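You operate a simulated robot arm through the tools that you are given. There is no shell and no other tool. Be economical: measure what you need, move in short steps, check, and stop when the job is done.

You are at the controls of a simulated robot arm. One attempt, no reset.

Task
Top up the gearbox to the mark on its sight glass.
Fine: pump only with the filler cap open and the oil spout over it; park the spout and shut the cap again. Where these are worked on the way, their far stop is far enough and under half their travel is too little: filler cap, oil spout.
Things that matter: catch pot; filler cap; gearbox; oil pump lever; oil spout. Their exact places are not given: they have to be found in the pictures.

The check looks at the end state, three seconds after you hand in, the way a careful person would. Anything else that was tipped, shoved, dropped, spilled or broken makes it a failure. A push-on lid holds only when it is set on centred and level and pressed home; a screw cap is set on level and turned clockwise until tight.

Robot
A 6-joint arm with a fingered hand on a trunk, on a base that drives. Base frame: it is fixed to the floor where the robot stands at the start and does not move with it; the origin is under the middle of the robot, x ahead of it, y to its left, z up; the surface under the hand at the start is at about z = 850. Readings come in mm, rad, newtons and seconds.
With the tool pointing down near the work surface it reaches from about 340 to 760 mm from the robot's upright axis, wherever it stands. Its first joint turns from -2.897 to 2.897 rad. Places, roughly: filler cap [500, 0, 1100]; gearbox [500, -100, 1000]; oil pump lever [500, 100, 1200]; oil spout [500, 100, 1200]. Payload 4 kg.
The tool frame sits at the grasp point between the pads (the TCP): z along the fingers, y along the line on which they close. The tips reach 26 mm beyond it. The gripper opens to 148 mm. The gripper's body begins 73 mm behind the TCP. The gripper is a hand of 3 fingers: y runs from the thumb to the fingers, the wrist lies at [0, 0, -239] in the tool frame, and closing takes about 1.5 s.
Orientation is told as [roll, pitch, yaw] about the base's x, y, z axes, in that order, counted from this pose: with the fingers straight down and closing along the base's y, the tool's x points along the base's -x, its y along +y and its z along -z.

Tools
- The arm moves only by the tool arm_command. Its argument "motion" is a list of rows, each a list of 2 entries, a list of its own where there are three numbers: the shift along the tool's x, y, z in mm, then the turn, a rotation vector about the tool's x, y, z in rad. In form: [[[x, y, z], [wx, wy, wz]], ...]. A call has 1 to 12 rows; each row shifts and turns the commanded pose from where the row before left it, along the tool's axes as they then stand. "jaw" is the gripper command, from -1 (fully open) to 1 (shut), values between in proportion, set as the call begins (left out, the last holds). A row lasts 0.2 s, in which the tool goes at most 50 mm and 0.15 rad; a call with a longer step from one row to the next is refused whole, and so is a gripper value outside its range. A pose out of reach is approached as far as the arm can. The call stops where the force on the tool passes 60 N (or 10 N more than at its start, if that is more) or the arm is blocked; 0.2 s more then pass. The fingers move at their own pace (about 153 mm/s each) and stop on an object; they squeeze with about 26 N. The grip force told is the motor's: it shows also when the fingers shut on nothing. Time passes only in rows, and 0.2 s behind the last, so rows that do not move let the fingers close. The reply holds the time, the measured pose of the TCP, the force on the tool along the base axes, the opening and the grip force, in the units named above and with some noise, with the torque about the TCP (base axes, N m) and any sound that the robot's microphone picked up.
- Cameras (640 x 400 px; columns grow to the right, rows downward): "scene" is now at [-0.6, 137.7, 1565.9]; the picture's right is [-0.26, -0.97, 0.00], its down [-0.77, 0.21, -0.61] and it looks along [0.59, -0.16, -0.79] (base axes); focal length 256 px, centre (320, 200). "wrist" rides on the gripper at [68, -39, -90] in the tool frame; the picture's right is [0.50, 0.87, 0.00], its down [-0.66, 0.38, -0.65] and it looks along [-0.57, 0.33, 0.76] (tool axes); focal length 222 px, centre (320, 200).
- camera(camera): a new picture of that camera. It takes no simulated time.
- lift_body(by): slides the trunk up (or, below 0, down) by that many mm; the arm and the scene camera ride with it, the base frame stays. It gives what a move gives, with no picture.
- steer(legs): drives the robot by 1 to 6 legs, each [ahead, left, turn to the left] in mm, mm and rad, along the robot's own axes; the way and the turn of a leg run together, so that a leg with both is an arc; at most 1500 mm and 3.142 rad a leg. The arm and the cameras ride along, it lands a little off, and it stops where it bumps. It gives what a move gives.
- preshape(shape): the hand has 3 fingers and takes this shape, open, in about a second: jaw (thumb against the fingers, like two jaws); tri (thumb and two fingers); tip (a fingertip pinch); poke (one finger out to press); point (the index stretched); flat (the hand flat); cup (the hand cupped); fist (a fist). The gripper value then closes the fingers along that shape, each until it touches; the sizes above hold for jaw. It gives what a move gives, with no picture.
- head_to(pan, tilt): turns the head with the scene camera to pan (to the left, within 2.705 rad either way) and tilt (down, from -0.506 to 1.204), counted from straight ahead of the robot. It gives what a move gives.
- probe_pixels(camera, pixels): there is no depth. For up to 12 entries [column, row, z] of the newest picture of that camera ("zoom" is the newest enlarged one), the place [x, y] in the base frame at which the ray of that pixel passes the height z, good to about 2 mm, but the place of the scene camera against the robot may be out by one fixed shift of up to 18 mm in any direction. It takes no simulated time.
- inspect(camera, box): a new picture of the part [left, top, right, bottom] of that camera's present view, enlarged. It takes no simulated time.
- close_job(): hands the job in; it is judged then, once.

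Work in short steps. Measure before you move; look again where a grasp or a placing could have gone wrong, and mend it. You have 80 turns and 48 pictures in all, those below and enlarged ones among them. Open the gripper and draw the arm clear of the work before you hand the job in, unless the task says otherwise.

The tools are called after "Request:" as a command line: name --argument value ..., lists and objects as JSON in quotes. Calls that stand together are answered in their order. arm_command: Moves the arm, as the interface text tells. Its arguments: {"type":"object","properties":{"motion":{"type":"array"},"jaw":{"type":"number"}},"required":["motion"]} The other tools are called the same way: lift_body (by) slides the trunk up or down; preshape (shape) gives the hand a shape; steer (legs) drives the base; head_to (pan, tilt) turns the head that bears the scene camera; camera (camera) takes a picture; probe_pixels (camera, pixels) gives the place at which the rays of pixels pass given heights; inspect (camera, box) takes an enlarged picture of a part of a camera's view; close_job () hands the job in.

At the start:

```text
time: 0.0
eef_pos: [484.6, -72.3, 1150.3]
tcp_rot: [-0.001, -0.001, 0.001]
ft_force: [0.3, -0.3, -0.1]
wrist_torque: [0.0, -0.02, 0.02]
opening: 147.8
grip_force: 0.1
shape: jaw
trunk travel left (down, up): [-525.0, 65.0]
robot x, y, heading: [3.5, 1.7, -0.003]
head pan, tilt: [-0.264, 0.915]
```

scene: 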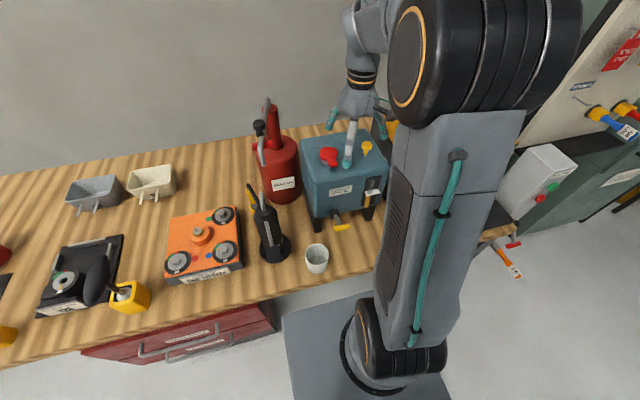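
wrist: 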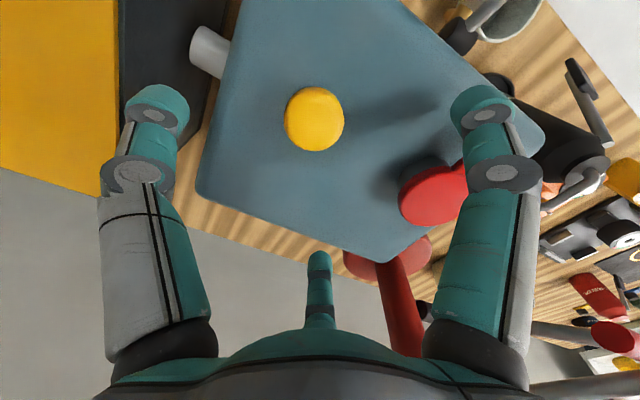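

The scene shows the blue gearbox around (345,180) with a red cap (330,157), a yellow part (367,147), and a red oil canister with lever at (275,160). I enlarge that area.

Request:
inspect --camera "scene" --box '[230, 80, 400, 280]'

Request:
inspect --camera "wrist" --box '[180, 60, 640, 360]'

```text
2.00 times, centred on (315, 180) of scene
```

zoom: 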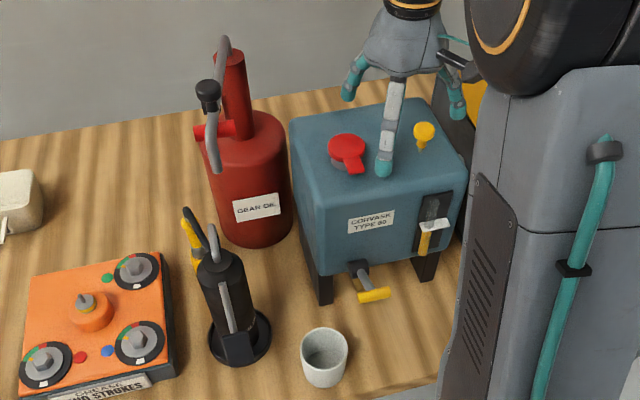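

```text
1.33 times, centred on (410, 210) of wrist
```

zoom: 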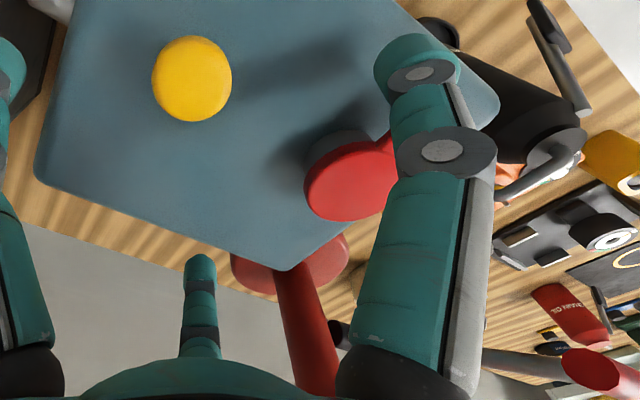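

The hand hovers right over the gearbox. I raise it straight up before looking in detail.

Request:
arm_command --motion '[[[0, 0, -40], [0, 0, 0]], [[0, 0, -40], [0, 0, 0]], [[30, 0, -40], [0, 0, 0]], [[40, 0, -20], [0, 0, 0]], [[40, 0, 0], [0, 0, 0]], [[40, 0, 0], [0, 0, 0]]]'

Request:
camera --camera "wrist"

Request:
inspect --camera "scene" --box '[230, 80, 400, 280]'

```text
time: 1.4
eef_pos: [334.1, -74.4, 1289.0]
tcp_rot: [-0.002, 0.0, 0.001]
ft_force: [-0.1, 0.1, -0.2]
wrist_torque: [0.01, -0.01, -0.03]
opening: 148.0
grip_force: 0.1
shape: jaw
trunk travel left (down, up): [-525.0, 65.0]
robot x, y, heading: [-0.4, 4.3, 0.002]
head pan, tilt: [-0.264, 0.915]
```

```text
43 pictures are left
```

wrist: 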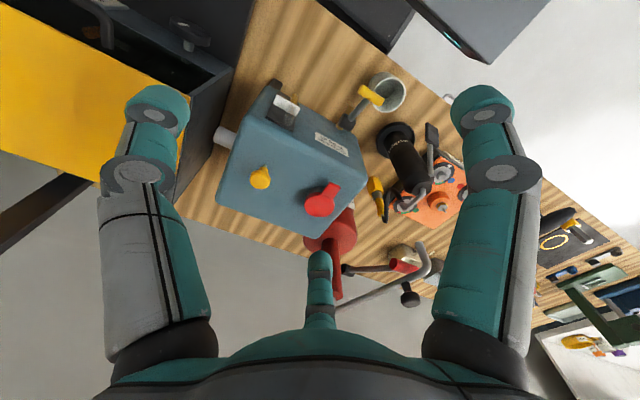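

```text
2.00 times, centred on (315, 180) of scene
```

zoom: 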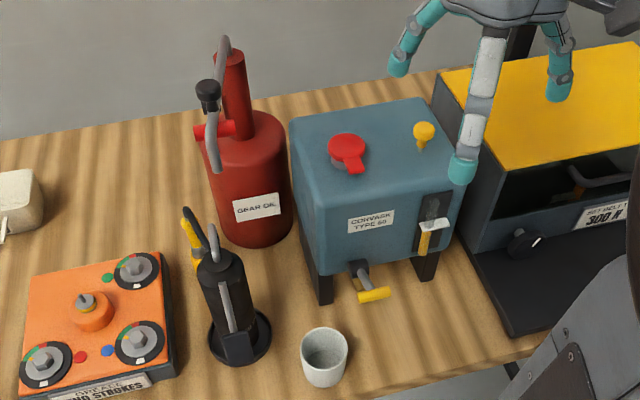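

I zoom on the oil can top and on the sight glass.

Request:
inspect --camera "scene" --box '[290, 130, 410, 235]'

Request:
inspect --camera "scene" --box '[240, 90, 320, 180]'

Request:
probe_pixels --camera "scene" --pixels '[[302, 142, 1050], [306, 190, 1050], [387, 181, 1050], [362, 130, 1050], [316, 231, 850], [320, 268, 850], [378, 221, 850]]'

```text
3.81 times, centred on (350, 182) of scene
```

zoom: 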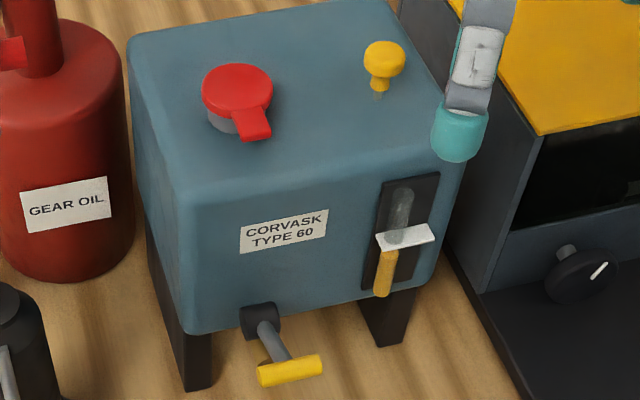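

```text
4.44 times, centred on (280, 135) of scene
```

zoom: 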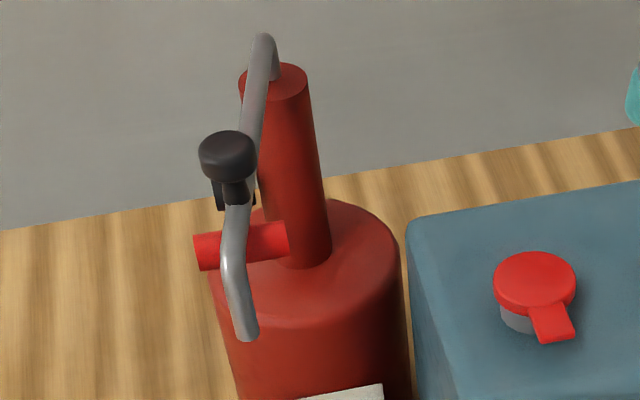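

```text
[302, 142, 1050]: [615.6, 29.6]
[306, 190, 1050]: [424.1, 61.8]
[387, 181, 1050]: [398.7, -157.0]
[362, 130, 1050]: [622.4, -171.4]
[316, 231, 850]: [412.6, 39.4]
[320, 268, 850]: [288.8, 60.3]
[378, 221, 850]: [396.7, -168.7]
```

The sight glass needs a flatter view, and the trunk can lower the scene camera. First I raise the hand and swing it to the right so it will be clear when the trunk sinks.

Request:
arm_command --motion '[[[0, 0, -45], [0, 0, 0]], [[0, 0, -45], [0, 0, 0]], [[0, 0, -45], [0, 0, 0]], [[0, 0, -45], [0, 0, 0]], [[0, -40, -20], [0, 0, 0]], [[0, -40, 0], [0, 0, 0]], [[0, -40, 0], [0, 0, 0]], [[0, -40, 0], [0, 0, 0]]]'

Request:
camera --camera "scene"

```text
time: 3.2
eef_pos: [345.8, -180.9, 1369.0]
tcp_rot: [-0.001, 0.0, -0.002]
ft_force: [0.8, -0.3, 0.0]
wrist_torque: [-0.04, -0.02, 0.0]
opening: 147.8
grip_force: 0.1
shape: jaw
out of reach, approached as far as the arm can: row 4, 5, 6, 7, 8
trunk travel left (down, up): [-525.0, 65.0]
robot x, y, heading: [1.7, 0.6, 0.0]
head pan, tilt: [-0.264, 0.915]
```

```text
39 pictures are left
```

scene: 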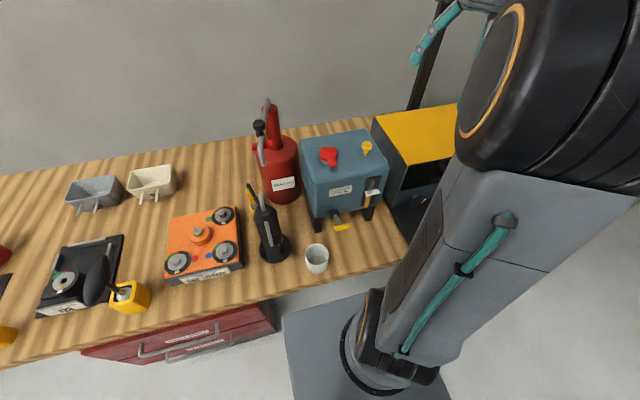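

The view is clear. I lower the trunk 200 mm (hand to about 1170, still above everything) and look with less tilt.

Request:
lift_body --by -200

Request:
head_to --pan 0.0 --tilt 0.6

Request:
camera --camera "scene"

```text
time: 5.4
eef_pos: [345.3, -180.8, 1169.0]
tcp_rot: [-0.003, -0.002, -0.002]
ft_force: [0.0, 0.5, -0.7]
wrist_torque: [0.01, -0.01, 0.01]
opening: 147.9
grip_force: 0.1
shape: jaw
trunk travel left (down, up): [-325.0, 265.0]
robot x, y, heading: [-0.5, -3.4, 0.002]
head pan, tilt: [-0.264, 0.915]
```

```text
time: 6.2
eef_pos: [345.1, -181.2, 1169.3]
tcp_rot: [-0.002, -0.002, -0.004]
ft_force: [-0.3, 0.1, 0.8]
wrist_torque: [-0.02, 0.04, 0.0]
opening: 147.9
grip_force: 0.1
shape: jaw
trunk travel left (down, up): [-325.0, 265.0]
robot x, y, heading: [-0.1, 0.3, 0.0]
head pan, tilt: [0.0, 0.6]
```

```text
38 pictures are left
```

scene: 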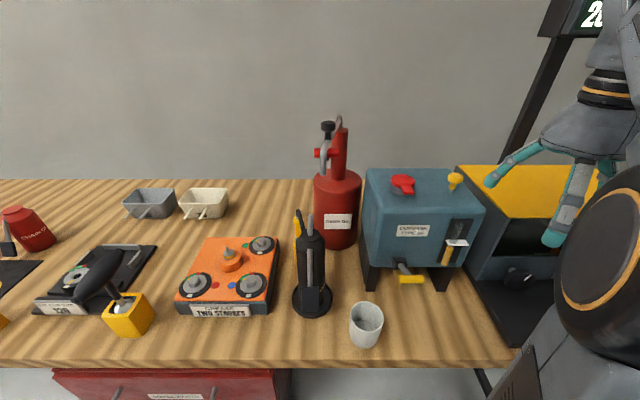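

Good. I enlarge the oil can and the gearbox.

Request:
inspect --camera "scene" --box '[290, 100, 390, 200]'

Request:
inspect --camera "scene" --box '[420, 200, 500, 280]'

Request:
probe_pixels --camera "scene" --pixels '[[338, 245, 850], [364, 288, 850], [444, 288, 850], [365, 168, 1050], [466, 168, 1050], [381, 211, 1050], [486, 211, 1050], [402, 184, 1070], [455, 180, 1070], [327, 126, 1200], [366, 335, 850], [310, 300, 850]]'

```text
4.00 times, centred on (340, 150) of scene
```

zoom: 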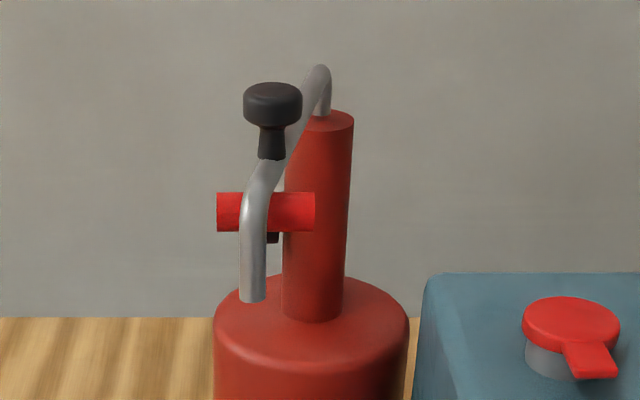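

```text
5.00 times, centred on (460, 240) of scene
```

zoom: 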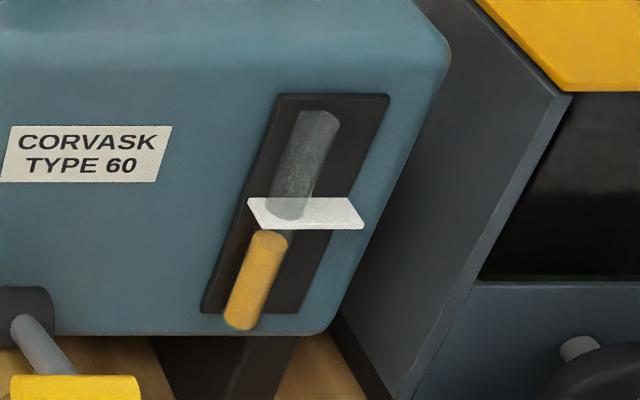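

```text
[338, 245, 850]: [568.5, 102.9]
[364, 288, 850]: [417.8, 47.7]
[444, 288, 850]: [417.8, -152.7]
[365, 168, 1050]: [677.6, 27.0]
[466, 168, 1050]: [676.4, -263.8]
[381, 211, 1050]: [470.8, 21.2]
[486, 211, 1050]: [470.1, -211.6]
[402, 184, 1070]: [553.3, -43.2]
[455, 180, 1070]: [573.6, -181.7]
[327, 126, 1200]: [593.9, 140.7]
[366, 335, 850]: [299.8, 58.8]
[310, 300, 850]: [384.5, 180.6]
```

The oil column is slightly below the white mark plate. I raise the trunk back and look at the pump with the wrist camera from nearer.

Request:
lift_body --by 200

Request:
arm_command --motion '[[[0, 40, 0], [0, 0, 0]], [[0, 40, 0], [0, 0, 0]], [[0, 40, 0], [0, 0, 0]], [[0, 40, 20], [0, 0, 0]]]'

Request:
inspect --camera "wrist" --box '[180, 60, 500, 260]'

```text
time: 8.3
eef_pos: [344.2, -181.0, 1369.8]
tcp_rot: [-0.001, -0.001, -0.002]
ft_force: [1.0, -0.4, 0.2]
wrist_torque: [0.01, 0.01, 0.0]
opening: 147.8
grip_force: 0.0
shape: jaw
trunk travel left (down, up): [-525.0, 65.0]
robot x, y, heading: [2.0, 0.9, 0.001]
head pan, tilt: [0.0, 0.6]
```

```text
time: 9.3
eef_pos: [347.6, -18.0, 1348.9]
tcp_rot: [-0.003, -0.002, -0.004]
ft_force: [0.1, 0.2, 0.4]
wrist_torque: [0.02, -0.02, -0.02]
opening: 147.9
grip_force: 0.0
shape: jaw
trunk travel left (down, up): [-525.0, 65.0]
robot x, y, heading: [4.9, 1.6, 0.007]
head pan, tilt: [0.0, 0.6]
```

```text
2.00 times, centred on (340, 160) of wrist
```

zoom: 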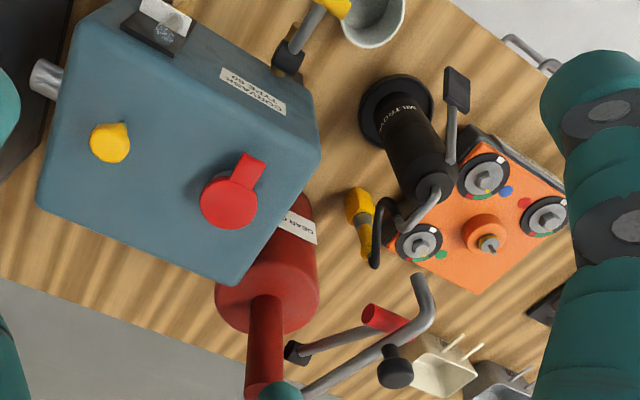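

The pump is now clear: gooseneck spout with a black knob over a lever whose end is a red cross grip; the cap has a tab toward the robot (hinge at its far side). I estimate cap about (460,-3,1128), and I bring the wrist camera nearer to measure cap and tab.

Request:
arm_command --motion '[[[-22, -42, 0], [0, 0, 0]], [[0, 0, 49], [0, 0, 0]], [[0, 0, 49], [0, 0, 0]], [[0, 0, 0], [0, 0, 0]]]'

Request:
inspect --camera "wrist" --box '[220, 140, 420, 265]'

```text
time: 10.3
eef_pos: [369.2, -58.9, 1252.7]
tcp_rot: [-0.001, -0.001, -0.002]
ft_force: [0.8, -0.3, 0.0]
wrist_torque: [0.01, -0.02, -0.01]
opening: 147.8
grip_force: 0.1
shape: jaw
trunk travel left (down, up): [-525.0, 65.0]
robot x, y, heading: [-1.9, -4.1, -0.0]
head pan, tilt: [0.0, 0.6]
```

```text
3.20 times, centred on (320, 202) of wrist
```

zoom: 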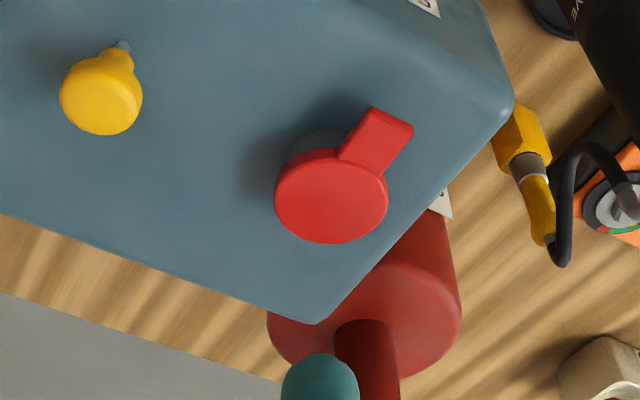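

I probe lid centre and tab tip on this enlarged picture at a few heights.

Request:
probe_pixels --camera "zoom" --pixels '[[331, 197, 1120], [331, 197, 1130], [331, 197, 1140], [392, 116, 1130], [372, 107, 1130], [413, 128, 1130], [275, 197, 1130], [388, 197, 1130], [318, 322, 1110], [514, 106, 1110], [310, 150, 1110], [100, 105, 1130]]'

Request:
arm_command --motion '[[[30, -30, 0], [0, 0, 0]], [[40, -30, 40], [0, 0, 0]], [[0, 0, 40], [0, 0, 0]], [[0, 0, 20], [0, 0, 0]], [[0, 0, 0], [0, 0, 0]]]'

Request:
inspect --camera "wrist" --box '[270, 170, 470, 295]'

```text
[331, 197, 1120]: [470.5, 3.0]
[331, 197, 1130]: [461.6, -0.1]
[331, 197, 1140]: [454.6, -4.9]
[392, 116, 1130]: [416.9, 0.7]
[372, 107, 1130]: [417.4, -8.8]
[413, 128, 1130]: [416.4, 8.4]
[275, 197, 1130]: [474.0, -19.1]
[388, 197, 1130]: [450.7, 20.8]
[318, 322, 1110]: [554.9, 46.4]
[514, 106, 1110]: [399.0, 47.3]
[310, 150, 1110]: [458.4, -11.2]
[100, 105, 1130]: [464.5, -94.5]
```

```text
refused: row 2 steps farther than a row can; nothing moved
```

```text
3.20 times, centred on (370, 232) of wrist
```

zoom: 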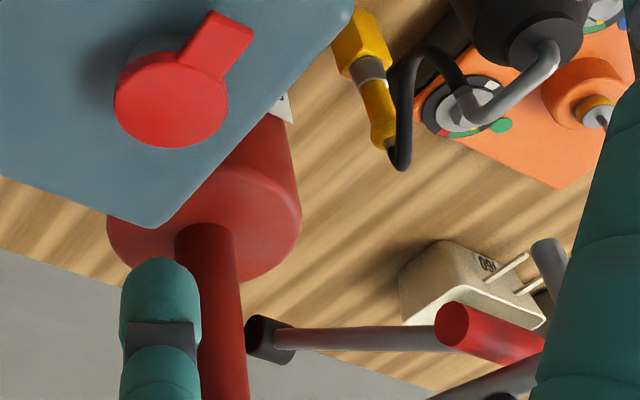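

The move was refused for step size; I redo it with smaller steps to a lower vantage.

Request:
arm_command --motion '[[[29, -30, 0], [0, 0, 0]], [[0, -21, 21], [0, 0, 0]], [[0, 0, 42], [0, 0, 0]], [[0, 0, 0], [0, 0, 0]]]'

Request:
inspect --camera "wrist" --box '[280, 190, 440, 290]'

```text
time: 11.3
eef_pos: [340.5, -113.9, 1188.8]
tcp_rot: [-0.002, -0.001, -0.001]
ft_force: [-0.1, 0.8, -0.5]
wrist_torque: [0.02, -0.05, -0.01]
opening: 148.2
grip_force: 0.1
shape: jaw
trunk travel left (down, up): [-525.0, 65.0]
robot x, y, heading: [-0.0, -0.7, -0.0]
head pan, tilt: [0.0, 0.6]
```

```text
4.00 times, centred on (360, 240) of wrist
```

zoom: 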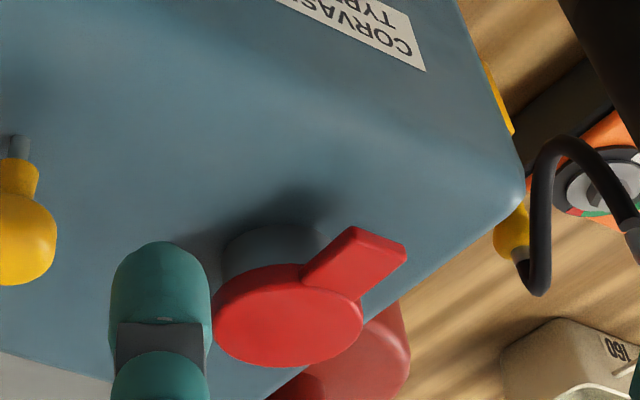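

Request:
probe_pixels --camera "zoom" --pixels '[[378, 236, 1120], [378, 236, 1130], [378, 236, 1140], [357, 227, 1130], [406, 247, 1130], [288, 318, 1120], [288, 318, 1130], [288, 318, 1140], [272, 240, 1100], [272, 240, 1110]]'

```text
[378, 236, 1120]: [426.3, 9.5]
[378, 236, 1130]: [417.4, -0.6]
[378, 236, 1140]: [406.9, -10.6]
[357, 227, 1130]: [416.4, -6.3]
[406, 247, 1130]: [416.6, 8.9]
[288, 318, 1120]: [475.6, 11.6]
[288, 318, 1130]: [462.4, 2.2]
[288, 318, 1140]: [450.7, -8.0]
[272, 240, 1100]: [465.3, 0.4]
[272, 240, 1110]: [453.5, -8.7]
```

Both vantages agree: lid top z≈1130, centre (462,0), tab tip (417,0). A single finger should serve for tab, knob and lever; I raise a little, take the poke shape and see how the finger sits.

Request:
arm_command --motion '[[[0, 0, -45], [0, 0, 0]], [[0, 0, -45], [0, 0, 0]]]'

Request:
preshape --shape "poke"

Request:
camera --camera "wrist"

Request:
head_to --pan -0.3 --tilt 0.6

Request:
camera --camera "scene"

```text
time: 11.9
eef_pos: [339.4, -113.0, 1277.5]
tcp_rot: [-0.001, -0.001, -0.002]
ft_force: [0.5, 0.1, -0.7]
wrist_torque: [0.03, -0.04, -0.03]
opening: 147.8
grip_force: 0.1
shape: jaw
trunk travel left (down, up): [-525.0, 65.0]
robot x, y, heading: [-1.7, -2.3, 0.0]
head pan, tilt: [0.0, 0.6]
```

```text
time: 12.8
eef_pos: [338.9, -113.0, 1277.9]
tcp_rot: [-0.001, -0.003, -0.003]
ft_force: [0.0, 0.0, -0.3]
wrist_torque: [0.01, 0.02, 0.0]
opening: 0.0
grip_force: 0.1
shape: poke
trunk travel left (down, up): [-525.0, 65.0]
robot x, y, heading: [-1.3, -1.8, -0.003]
head pan, tilt: [0.0, 0.6]
```

```text
31 pictures are left
```

wrist: 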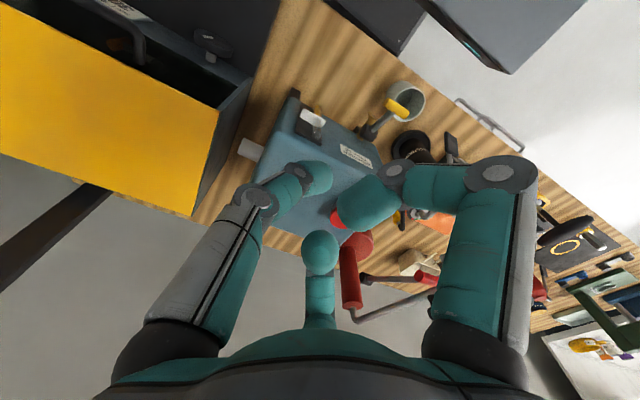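

```text
time: 13.7
eef_pos: [340.0, -114.3, 1277.8]
tcp_rot: [-0.002, -0.002, -0.002]
ft_force: [0.1, -0.3, 0.3]
wrist_torque: [0.02, 0.0, 0.0]
opening: 0.0
grip_force: 0.1
shape: poke
trunk travel left (down, up): [-525.0, 65.0]
robot x, y, heading: [1.0, 0.2, -0.003]
head pan, tilt: [-0.3, 0.6]
```

```text
30 pictures are left
```

scene: 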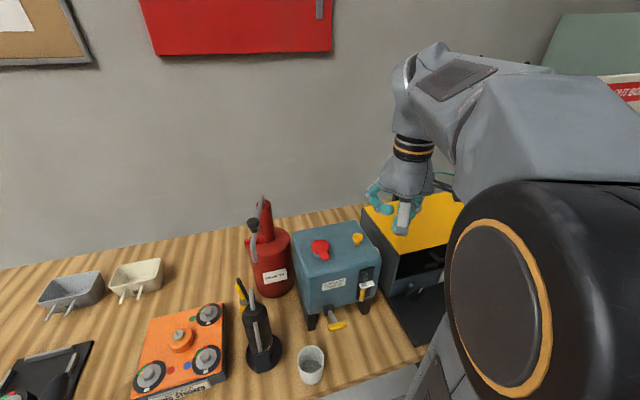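

I zoom on the hand in the poke shape.

Request:
inspect --camera "scene" --box '[350, 120, 450, 245]'

Request:
preshape --shape "tip"

Request:
inspect --camera "scene" --box '[350, 120, 450, 245]'

Request:
camera --camera "wrist"

```text
3.20 times, centred on (400, 182) of scene
```

zoom: 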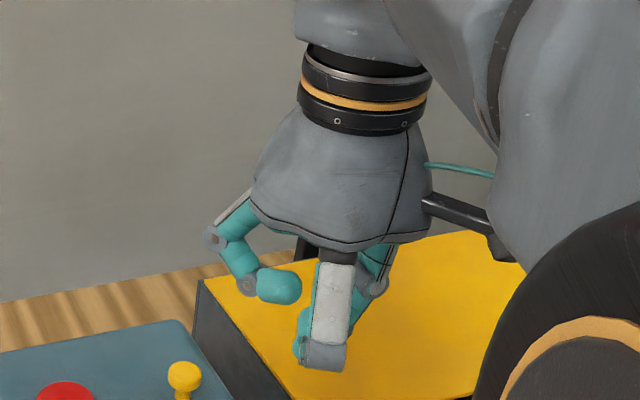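

```text
time: 14.6
eef_pos: [338.9, -114.6, 1276.2]
tcp_rot: [-0.002, -0.002, -0.001]
ft_force: [0.2, -0.2, 0.4]
wrist_torque: [-0.01, 0.03, 0.0]
opening: 148.0
grip_force: 0.1
shape: tip
trunk travel left (down, up): [-525.0, 65.0]
robot x, y, heading: [-0.6, -1.2, 0.0]
head pan, tilt: [-0.3, 0.6]
```

```text
3.20 times, centred on (400, 182) of scene
```

zoom: 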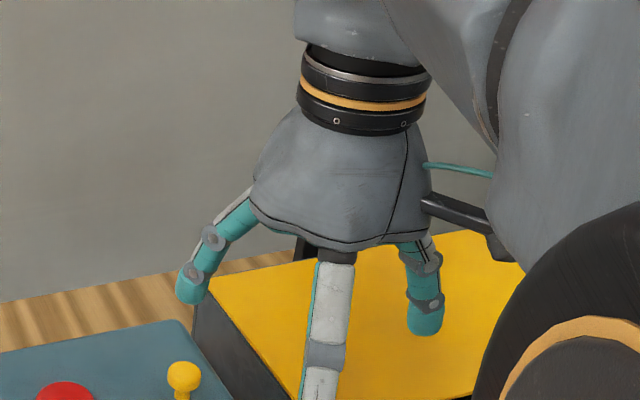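

```text
27 pictures are left
```

wrist: 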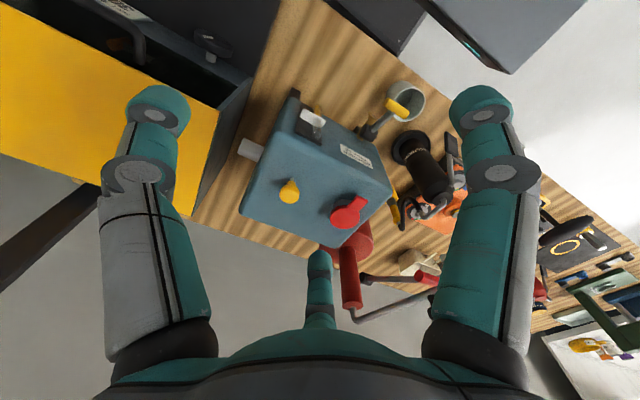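

I check how the jaw shape looks when nearly closed.

Request:
preshape --shape "jaw"

Request:
arm_command --motion '[[[0, 0, 0], [0, 0, 0]], [[0, 0, 0], [0, 0, 0]], [[0, 0, 0], [0, 0, 0]], [[0, 0, 0], [0, 0, 0]]]' --jaw 0.7

Request:
camera --camera "wrist"

Request:
inspect --camera "scene" --box '[350, 120, 450, 245]'

```text
time: 15.4
eef_pos: [338.7, -113.4, 1278.1]
tcp_rot: [-0.002, -0.001, -0.002]
ft_force: [-0.1, 0.1, -0.8]
wrist_torque: [0.0, -0.01, 0.01]
opening: 148.0
grip_force: 0.0
shape: jaw
trunk travel left (down, up): [-525.0, 65.0]
robot x, y, heading: [1.8, -0.6, -0.002]
head pan, tilt: [-0.3, 0.6]
```

```text
time: 16.4
eef_pos: [340.5, -114.0, 1278.9]
tcp_rot: [-0.001, -0.002, -0.003]
ft_force: [-0.1, -0.8, 0.4]
wrist_torque: [0.01, 0.01, 0.02]
opening: 22.4
grip_force: 0.0
shape: jaw
trunk travel left (down, up): [-525.0, 65.0]
robot x, y, heading: [-0.8, -1.1, -0.002]
head pan, tilt: [-0.3, 0.6]
```

```text
26 pictures are left
```

wrist: 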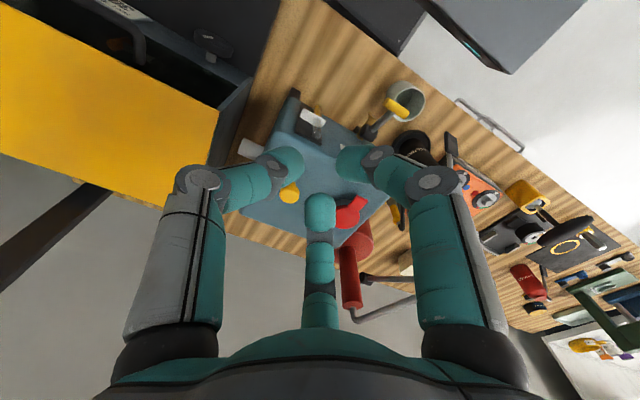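

```text
3.20 times, centred on (400, 182) of scene
```

zoom: 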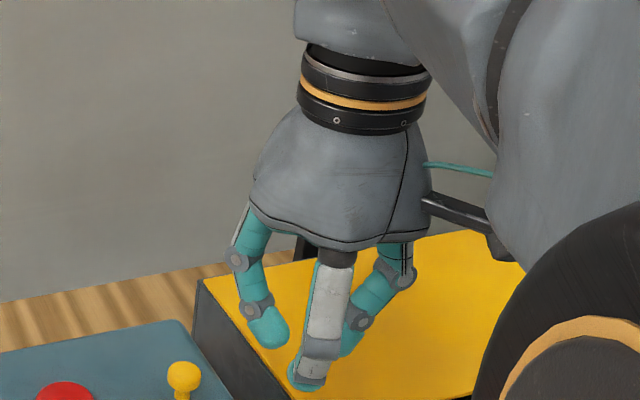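

The three fingers sit 120° apart, so with a −30° yaw and open hand one finger points ahead (+x) alone. Box top is ≈1104, lid underside ≈1121; I'll use that finger to lift the tab. I open, move in front of the tab and yaw.

Request:
arm_command --motion '[[[20, 40, 0], [0, 0, 0]], [[15, 40, 0], [0, 0, 0]], [[0, 34, 20], [0, 0, 0]], [[0, 0, 0], [0, 0, 0.131]], [[0, 0, 0], [0, 0, 0.131]], [[0, 0, 0], [0, 0, 0.131]], [[0, 0, 0], [0, 0, 0.1306]], [[0, 0, 40], [0, 0, 0]], [[0, 0, 28], [0, 0, 0]], [[0, 0, 0], [0, 0, 0]]]' --jaw -1

Request:
inspect --camera "wrist" --box '[220, 150, 420, 290]'

```text
time: 18.6
eef_pos: [301.6, -0.6, 1189.3]
tcp_rot: [0.0, -0.003, -0.525]
ft_force: [0.0, 0.2, -0.3]
wrist_torque: [0.0, 0.02, 0.04]
opening: 148.0
grip_force: 0.0
shape: jaw
trunk travel left (down, up): [-525.0, 65.0]
robot x, y, heading: [0.1, -2.7, 0.001]
head pan, tilt: [-0.3, 0.6]
```

```text
2.86 times, centred on (320, 220) of wrist
```

zoom: 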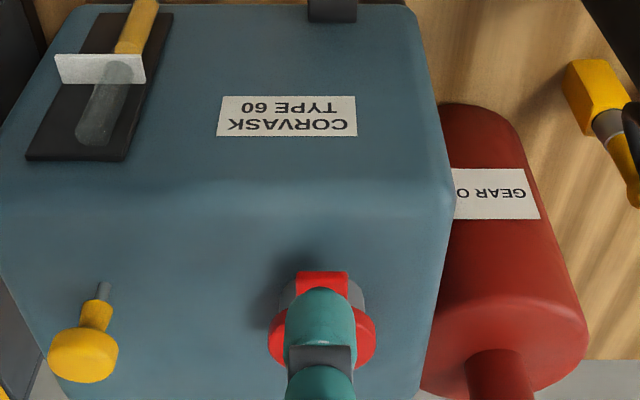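

The forward finger is lined up with the tab. I step to where the tip is just before the tab and lower carefully, then look.

Request:
arm_command --motion '[[[-18.2, 10.5, 0], [0, 0, 0]], [[0, 0, 30], [0, 0, 0]], [[0, 0, 22], [0, 0, 0]], [[0, 0, 0], [0, 0, 0]]]'

Request:
inspect --camera "wrist" --box '[250, 180, 390, 290]'

Request:
inspect --camera "scene" --box '[280, 190, 380, 290]'

```text
time: 19.6
eef_pos: [324.3, -2.3, 1135.7]
tcp_rot: [0.001, -0.001, -0.527]
ft_force: [0.2, 0.9, -0.1]
wrist_torque: [-0.02, -0.02, 0.0]
opening: 147.7
grip_force: 0.0
shape: jaw
trunk travel left (down, up): [-525.0, 65.0]
robot x, y, heading: [-2.3, -0.3, -0.0]
head pan, tilt: [-0.3, 0.6]
```

```text
3.64 times, centred on (320, 235) of wrist
```

zoom: 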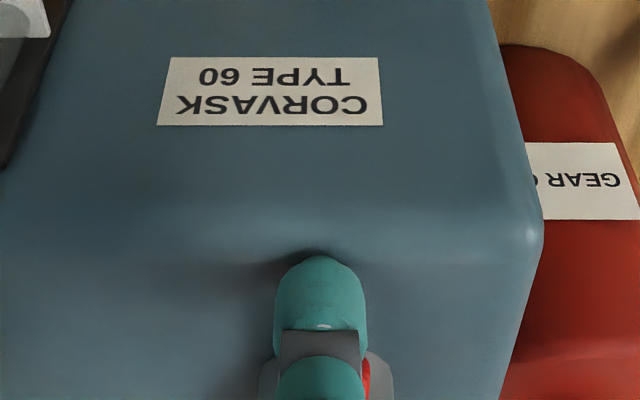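

```text
4.00 times, centred on (330, 240) of scene
```

zoom: 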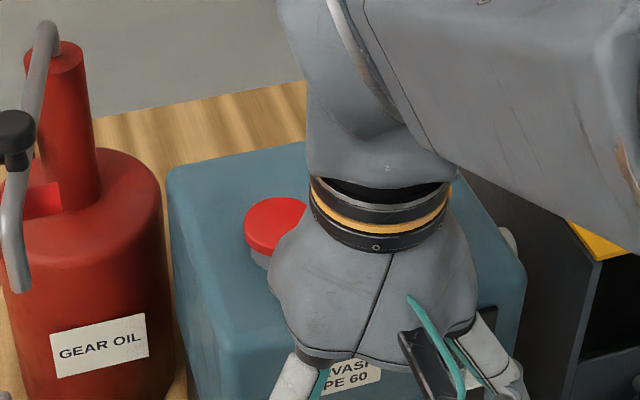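

Tip hovers close over the box edge just before the tab. I lower 4 mm and advance gently, watching force.

Request:
arm_command --motion '[[[0, 0, 2], [0, 0, 0]], [[0, 0, 2], [0, 0, 0]], [[-3.5, 2, 0], [0, 0, 0]], [[-3.5, 2, 0], [0, 0, 0]], [[0, 0, 0], [0, 0, 0]]]'

```text
time: 20.9
eef_pos: [331.3, -1.2, 1135.3]
tcp_rot: [0.001, -0.005, -0.527]
ft_force: [-9.7, -0.3, 16.6]
wrist_torque: [0.04, -1.3, -0.01]
opening: 147.6
grip_force: 0.1
shape: jaw
trunk travel left (down, up): [-525.0, 65.0]
robot x, y, heading: [1.4, -3.1, 0.001]
head pan, tilt: [-0.3, 0.6]
```

The tip rests on the box (16 N up). I relieve 3.5 mm and advance in small steps.

Request:
arm_command --motion '[[[0, 0, -3.5], [0, 0, 0]], [[-2.6, 1.5, 0], [0, 0, 0]], [[-2.6, 1.5, 0], [0, 0, 0]], [[0, 0, 0], [0, 0, 0]]]'

```text
time: 21.9
eef_pos: [337.5, -0.4, 1138.5]
tcp_rot: [-0.001, -0.003, -0.527]
ft_force: [-11.3, -0.3, 8.0]
wrist_torque: [0.01, -0.61, -0.09]
opening: 147.6
grip_force: 0.1
shape: jaw
trunk travel left (down, up): [-525.0, 65.0]
robot x, y, heading: [1.2, -0.9, 0.0]
head pan, tilt: [-0.3, 0.6]
```

Contact is ambiguous; I look closely.

Request:
inspect --camera "wrist" --box '[270, 210, 370, 290]'

Request:
head_to --pan -0.1 --tilt 0.75

Request:
camera --camera "scene"

```text
5.00 times, centred on (320, 250) of wrist
```

zoom: 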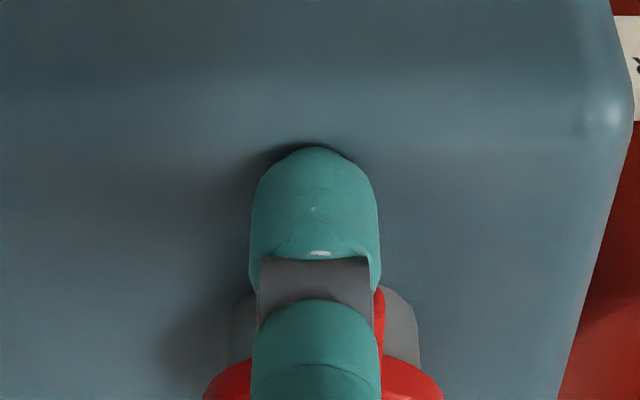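

```text
time: 22.6
eef_pos: [337.0, -1.7, 1138.1]
tcp_rot: [0.0, -0.003, -0.525]
ft_force: [-11.5, -0.9, 9.0]
wrist_torque: [-0.02, -0.6, -0.09]
opening: 147.8
grip_force: 0.0
shape: jaw
trunk travel left (down, up): [-525.0, 65.0]
robot x, y, heading: [-0.8, -3.4, 0.002]
head pan, tilt: [-0.099, 0.75]
```

```text
20 pictures are left
```

scene: 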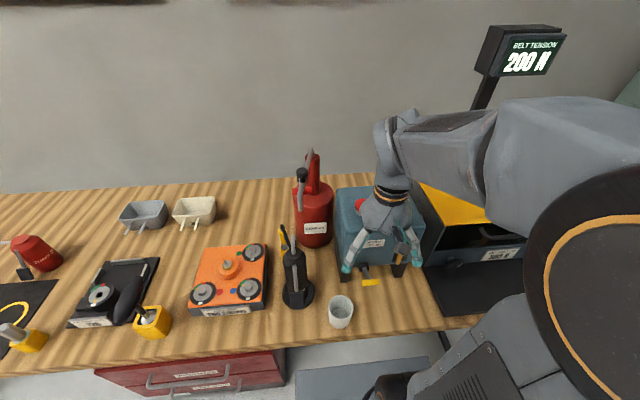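

The finger seems to ride on the box's rounded edge or touch the tab. I test by pushing in 3 mm and moving upward in small steps, watching whether the force turns downward (tab being lifted).

Request:
arm_command --motion '[[[-2.6, 1.5, 0], [0, 0, 0]], [[-1.7, 1, -2], [0, 0, 0]], [[0, 0, -3], [0, 0, 0]], [[0, 0, 0], [0, 0, 0]]]'

```text
time: 23.6
eef_pos: [343.3, -0.5, 1143.2]
tcp_rot: [0.0, -0.002, -0.524]
ft_force: [-10.7, -2.2, 0.0]
wrist_torque: [0.0, 0.03, -0.05]
opening: 147.6
grip_force: 0.1
shape: jaw
trunk travel left (down, up): [-525.0, 65.0]
robot x, y, heading: [-2.6, 2.5, 0.0]
head pan, tilt: [-0.099, 0.75]
```

The contact is now near z≈1140 with a pure −x force; I check whether the lid is tilting.

Request:
inspect --camera "wrist" --box '[270, 210, 370, 290]'

```text
5.00 times, centred on (320, 250) of wrist
```

zoom: 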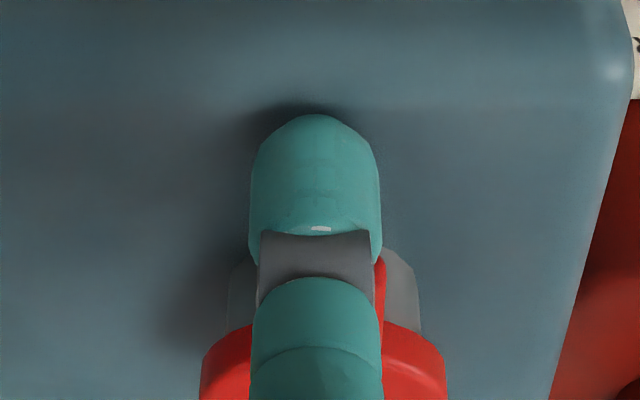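

Torque analysis says the tip was riding on the tab's upper edge: I was too far forward. I back off, go lower in front of the box edge, then advance again.

Request:
arm_command --motion '[[[15.6, -9, -4], [0, 0, 0]], [[14.7, -8.5, 0], [0, 0, 0]], [[0, 0, 11], [0, 0, 0]], [[0, 0, 10], [0, 0, 0]], [[0, 0, 0], [0, 0, 0]]]'

Request:
arm_command --motion '[[[-4.3, 2.5, 0], [0, 0, 0]], [[-2.6, 1.5, 0], [0, 0, 0]], [[0, 0, 0], [0, 0, 0]]]'

```text
time: 24.8
eef_pos: [305.1, -1.1, 1128.6]
tcp_rot: [0.004, -0.008, -0.525]
ft_force: [-21.9, -0.6, 45.3]
wrist_torque: [0.03, -3.89, -0.09]
opening: 147.2
grip_force: 0.1
shape: jaw
trunk travel left (down, up): [-525.0, 65.0]
robot x, y, heading: [0.4, -1.6, 0.002]
head pan, tilt: [-0.099, 0.75]
```

```text
time: 25.1
eef_pos: [307.5, -1.8, 1131.0]
tcp_rot: [0.005, -0.012, -0.527]
ft_force: [-17.7, -0.6, 40.8]
wrist_torque: [-0.01, -3.33, -0.05]
opening: 147.2
grip_force: 0.1
shape: jaw
trunk travel left (down, up): [-525.0, 65.0]
robot x, y, heading: [-1.3, -5.2, 0.001]
head pan, tilt: [-0.099, 0.75]
stopped in row 1: the force on the tool passed its limit at 65 N (the readings are from after the stop); the commanded pose is now the measured one
```

The gap under the tab (~10 mm) is too small for a finger, so I'll pinch the tab instead: yaw +30° puts one finger on the tab's robot side and two in the notches beside it. I lift away, go over the tab, and turn.

Request:
arm_command --motion '[[[8, -5, -20], [0, 0, 0]], [[0, 0, -40], [0, 0, 0]], [[0, 0, -30], [0, 0, -0.15]], [[0, 0, 0], [0, 0, -0.15]], [[0, 0, 0], [0, 0, -0.15]], [[0, 0, 0], [0, 0, -0.15]], [[0, 0, 0], [0, 0, -0.15]], [[0, 0, 0], [0, 0, -0.15]], [[0, 0, 0], [0, 0, -0.147]], [[0, 0, 0], [0, 0, 0]]]' --jaw 0.05

```text
time: 27.3
eef_pos: [301.1, -1.4, 1217.6]
tcp_rot: [-0.003, -0.004, 0.522]
ft_force: [0.7, -0.8, -0.6]
wrist_torque: [-0.01, 0.0, -0.01]
opening: 70.7
grip_force: 0.0
shape: jaw
trunk travel left (down, up): [-525.0, 65.0]
robot x, y, heading: [1.2, 3.7, -0.001]
head pan, tilt: [-0.099, 0.75]
```

I move over the tab (TCP to (430,0)) and down part way, then check with the wrist camera.

Request:
arm_command --motion '[[[-37.5, -21.1, 0], [0, 0, 0]], [[-37.5, -21.1, 0], [0, 0, 0]], [[-37.4, -21.1, 0], [0, 0, 0]], [[0, 0, 40], [0, 0, 0]], [[0, 0, 10], [0, 0, 0]], [[0, 0, 0], [0, 0, 0]]]'

Request:
camera --camera "wrist"

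```text
time: 28.7
eef_pos: [431.8, 1.7, 1167.2]
tcp_rot: [-0.004, -0.002, 0.521]
ft_force: [0.8, -0.7, -0.8]
wrist_torque: [0.02, -0.02, 0.0]
opening: 70.7
grip_force: 0.1
shape: jaw
trunk travel left (down, up): [-525.0, 65.0]
robot x, y, heading: [0.7, 2.2, 0.002]
head pan, tilt: [-0.099, 0.75]
```

```text
18 pictures are left
```

wrist: 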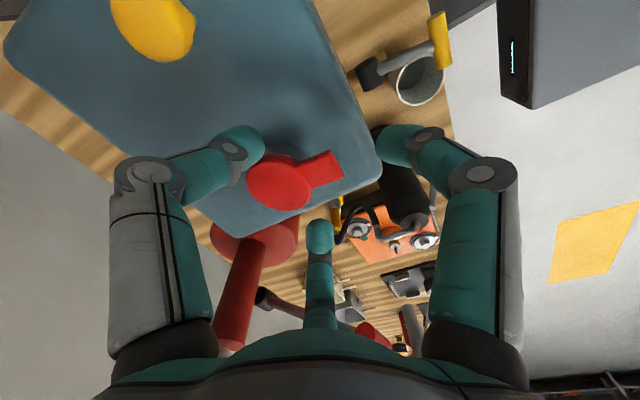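

The three tips surround the tab nicely. I lower to 1137 and close.

Request:
arm_command --motion '[[[0, 0, 20], [0, 0, 0]], [[0, 0, 10], [0, 0, 0]], [[0, 0, 0], [0, 0, 0]]]'

Request:
arm_command --motion '[[[0, 0, 0], [0, 0, 0]], [[0, 0, 0], [0, 0, 0]], [[0, 0, 0], [0, 0, 0]], [[0, 0, 0], [0, 0, 0]], [[0, 0, 0], [0, 0, 0]], [[0, 0, 0], [0, 0, 0]]]' --jaw 1

Request:
camera --camera "wrist"

```text
time: 29.5
eef_pos: [431.3, 0.3, 1139.4]
tcp_rot: [-0.004, -0.005, 0.52]
ft_force: [-0.5, -0.8, 1.0]
wrist_torque: [-0.01, -0.01, 0.01]
opening: 70.8
grip_force: 0.1
shape: jaw
trunk travel left (down, up): [-525.0, 65.0]
robot x, y, heading: [-4.0, 2.8, -0.0]
head pan, tilt: [-0.099, 0.75]
```

```text
time: 30.9
eef_pos: [428.6, -0.6, 1139.1]
tcp_rot: [-0.003, -0.005, 0.52]
ft_force: [-18.2, -6.4, -4.7]
wrist_torque: [-0.1, 0.29, -0.08]
opening: 5.9
grip_force: 26.0
shape: jaw
trunk travel left (down, up): [-525.0, 65.0]
robot x, y, heading: [1.2, 4.8, 0.001]
head pan, tilt: [-0.099, 0.75]
```

```text
17 pictures are left
```

wrist: 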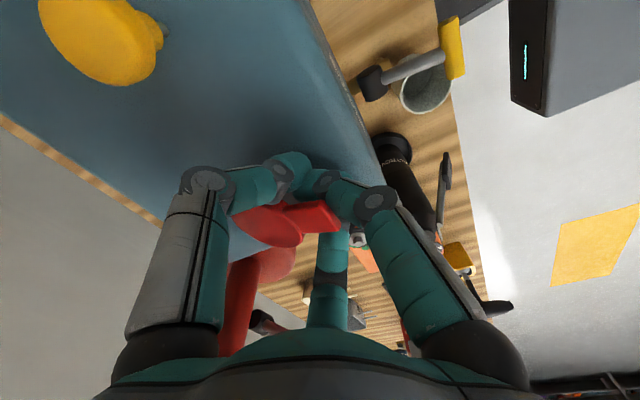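

The fingers closed to 6 mm, apparently partly beneath the tab, with a downward load of 5 N. I lift in small steps along the arc and watch.

Request:
arm_command --motion '[[[0, 0, -4], [0, 0, 0]], [[0, 0, -4], [0, 0, 0]], [[0, 0, -4], [0, 0, 0]], [[0, 0, 0], [0, 0, 0]]]'

Request:
camera --camera "wrist"

```text
time: 31.9
eef_pos: [430.5, -0.3, 1150.6]
tcp_rot: [-0.003, -0.005, 0.52]
ft_force: [0.4, -0.1, 0.4]
wrist_torque: [0.02, 0.0, 0.0]
opening: 2.9
grip_force: 25.7
shape: jaw
trunk travel left (down, up): [-525.0, 65.0]
robot x, y, heading: [0.9, -3.1, -0.0]
head pan, tilt: [-0.099, 0.75]
```

```text
16 pictures are left
```

wrist: 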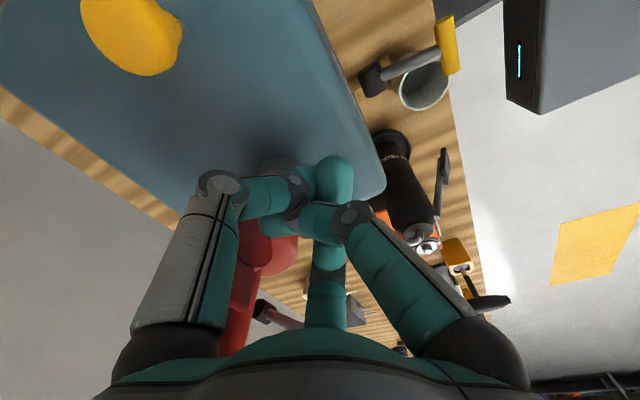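

The fingers slipped shut, but the grey neck at (275,163) shows without red over it – the lid may have flipped. I raise clear and look.

Request:
arm_command --motion '[[[0, 0, -40], [0, 0, 0]], [[20, 12, -40], [0, 0, 0]], [[30, 17, 0], [0, 0, 0]]]'

Request:
camera --camera "wrist"

```text
time: 32.7
eef_pos: [371.7, 2.7, 1230.2]
tcp_rot: [-0.005, -0.006, 0.522]
ft_force: [-0.3, 0.1, -0.6]
wrist_torque: [-0.03, 0.04, 0.0]
opening: 2.7
grip_force: 25.7
shape: jaw
trunk travel left (down, up): [-525.0, 65.0]
robot x, y, heading: [1.7, -1.9, -0.004]
head pan, tilt: [-0.099, 0.75]
```

```text
15 pictures are left
```

wrist: 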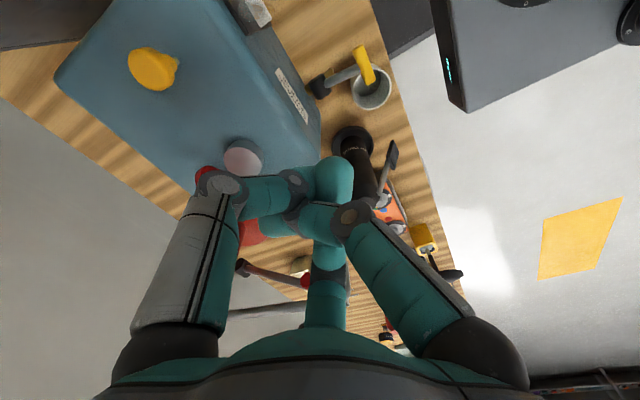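

The lid has flipped: the neck opening is bare at (240,158) with red behind. I look with the scene camera at the cap and the spout.

Request:
inspect --camera "scene" --box '[290, 140, 400, 240]'

```text
4.00 times, centred on (345, 190) of scene
```

zoom: 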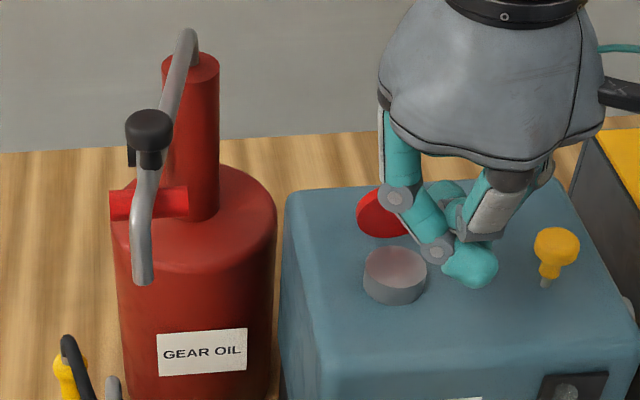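

The cap stands open. Next the spout: I open the fingers halfway and hover over its black knob, near (457,148), to measure it.

Request:
arm_command --motion '[[[0, 0, -35], [0, 0, 0]], [[0, 0, -37], [0, 0, 0]], [[-36.1, 21, 0], [0, 0, 0]], [[-36.1, 21, 0], [0, 0, 0]], [[-36.1, 21, 0], [0, 0, 0]], [[-36.1, 21, 0], [0, 0, 0]], [[0, 0, 0], [0, 0, 0]]]' --jaw -0.1

Request:
camera --camera "wrist"

```text
time: 34.3
eef_pos: [455.4, 146.7, 1302.9]
tcp_rot: [-0.005, -0.005, 0.522]
ft_force: [-0.1, -0.4, 0.7]
wrist_torque: [0.04, 0.0, 0.01]
opening: 81.3
grip_force: 0.0
shape: jaw
trunk travel left (down, up): [-525.0, 65.0]
robot x, y, heading: [-0.9, 0.2, -0.002]
head pan, tilt: [-0.099, 0.75]
```

```text
13 pictures are left
```

wrist: 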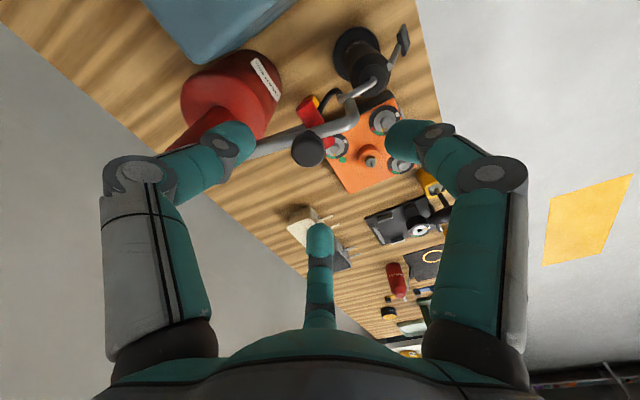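

Knob top at (307,149), spout tip at (350,97), lever grip end at (310,110). I probe these at likely heights.

Request:
probe_pixels --camera "wrist" --pixels '[[307, 149, 1235], [307, 149, 1240], [307, 149, 1245], [350, 97, 1165], [350, 97, 1175], [310, 110, 1190], [310, 110, 1200], [185, 145, 1187]]'

```text
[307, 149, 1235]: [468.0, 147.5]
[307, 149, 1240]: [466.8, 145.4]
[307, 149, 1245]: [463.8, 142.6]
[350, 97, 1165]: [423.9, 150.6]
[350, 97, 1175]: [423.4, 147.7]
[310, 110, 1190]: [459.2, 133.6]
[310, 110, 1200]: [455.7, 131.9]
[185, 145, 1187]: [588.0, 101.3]
```

Knob is at (466,146), top z≈1240. I centre over it, descend to TCP 1247, and close on it.

Request:
arm_command --motion '[[[-8.8, -5.9, 0], [0, 0, 0]], [[0, 0, 30], [0, 0, 0]], [[0, 0, 26], [0, 0, 0]], [[0, 0, 0], [0, 0, 0]]]'

Request:
arm_command --motion '[[[0, 0, 0], [0, 0, 0]], [[0, 0, 0], [0, 0, 0]], [[0, 0, 0], [0, 0, 0]], [[0, 0, 0], [0, 0, 0]], [[0, 0, 0], [0, 0, 0]]]' --jaw 1

```text
time: 35.3
eef_pos: [468.7, 143.8, 1248.3]
tcp_rot: [-0.004, -0.004, 0.519]
ft_force: [-0.4, 0.2, 0.3]
wrist_torque: [-0.03, -0.05, 0.03]
opening: 81.4
grip_force: 0.1
shape: jaw
trunk travel left (down, up): [-525.0, 65.0]
robot x, y, heading: [2.6, 6.0, -0.003]
head pan, tilt: [-0.099, 0.75]
```

```text
time: 36.5
eef_pos: [467.8, 145.1, 1247.2]
tcp_rot: [-0.003, 0.001, 0.521]
ft_force: [-3.4, -2.6, -28.6]
wrist_torque: [-0.08, 0.01, -0.06]
opening: 14.1
grip_force: 26.1
shape: jaw
trunk travel left (down, up): [-525.0, 65.0]
robot x, y, heading: [3.7, -0.1, 0.001]
head pan, tilt: [-0.099, 0.75]
```

The knob is held (opening 14). I swing it on the arc about the column (≈(597,110), radius 136), turning the hand along, first three steps.

Request:
arm_command --motion '[[[0, 0, 2], [0, 0, 0]], [[13.2, -15.1, 0], [0, 0, -0.148]], [[13.2, -15.1, 0], [0, 0, -0.148]], [[13.2, -15.1, 0], [0, 0, -0.148]], [[0, 0, 0], [0, 0, 0]]]'

```text
time: 37.7
eef_pos: [466.3, 84.9, 1246.0]
tcp_rot: [-0.006, -0.002, 0.967]
ft_force: [12.9, 4.4, -8.1]
wrist_torque: [0.01, -0.13, 0.07]
opening: 13.6
grip_force: 26.2
shape: jaw
trunk travel left (down, up): [-525.0, 65.0]
robot x, y, heading: [-0.4, -1.0, 0.002]
head pan, tilt: [-0.099, 0.75]
```

The spout follows (moderate 13 N). I continue three more steps.

Request:
arm_command --motion '[[[11.5, -15.5, 0], [0, 0, -0.148]], [[12, -15.1, 0], [0, 0, -0.148]], [[12.5, -15.1, 0], [0, 0, -0.148]], [[0, 0, 0], [0, 0, 0]]]'

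Request:
inspect --camera "scene" --box '[290, 140, 400, 240]'

```text
time: 38.2
eef_pos: [459.4, 90.4, 1235.0]
tcp_rot: [-0.039, -0.018, 1.164]
ft_force: [-0.9, 1.4, 37.7]
wrist_torque: [0.48, -0.17, 0.13]
opening: 16.1
grip_force: 26.4
shape: jaw
out of reach, approached as far as the arm can: row 1, 2
trunk travel left (down, up): [-525.0, 65.0]
robot x, y, heading: [-1.9, 2.2, 0.001]
head pan, tilt: [-0.099, 0.75]
stopped in row 2: the force on the tool passed its limit at 77 N (the readings are from after the stop); the commanded pose is now the measured one
```

```text
4.00 times, centred on (345, 190) of scene
```

zoom: 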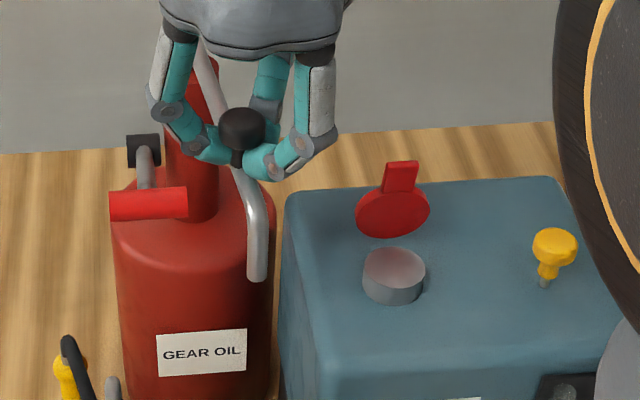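

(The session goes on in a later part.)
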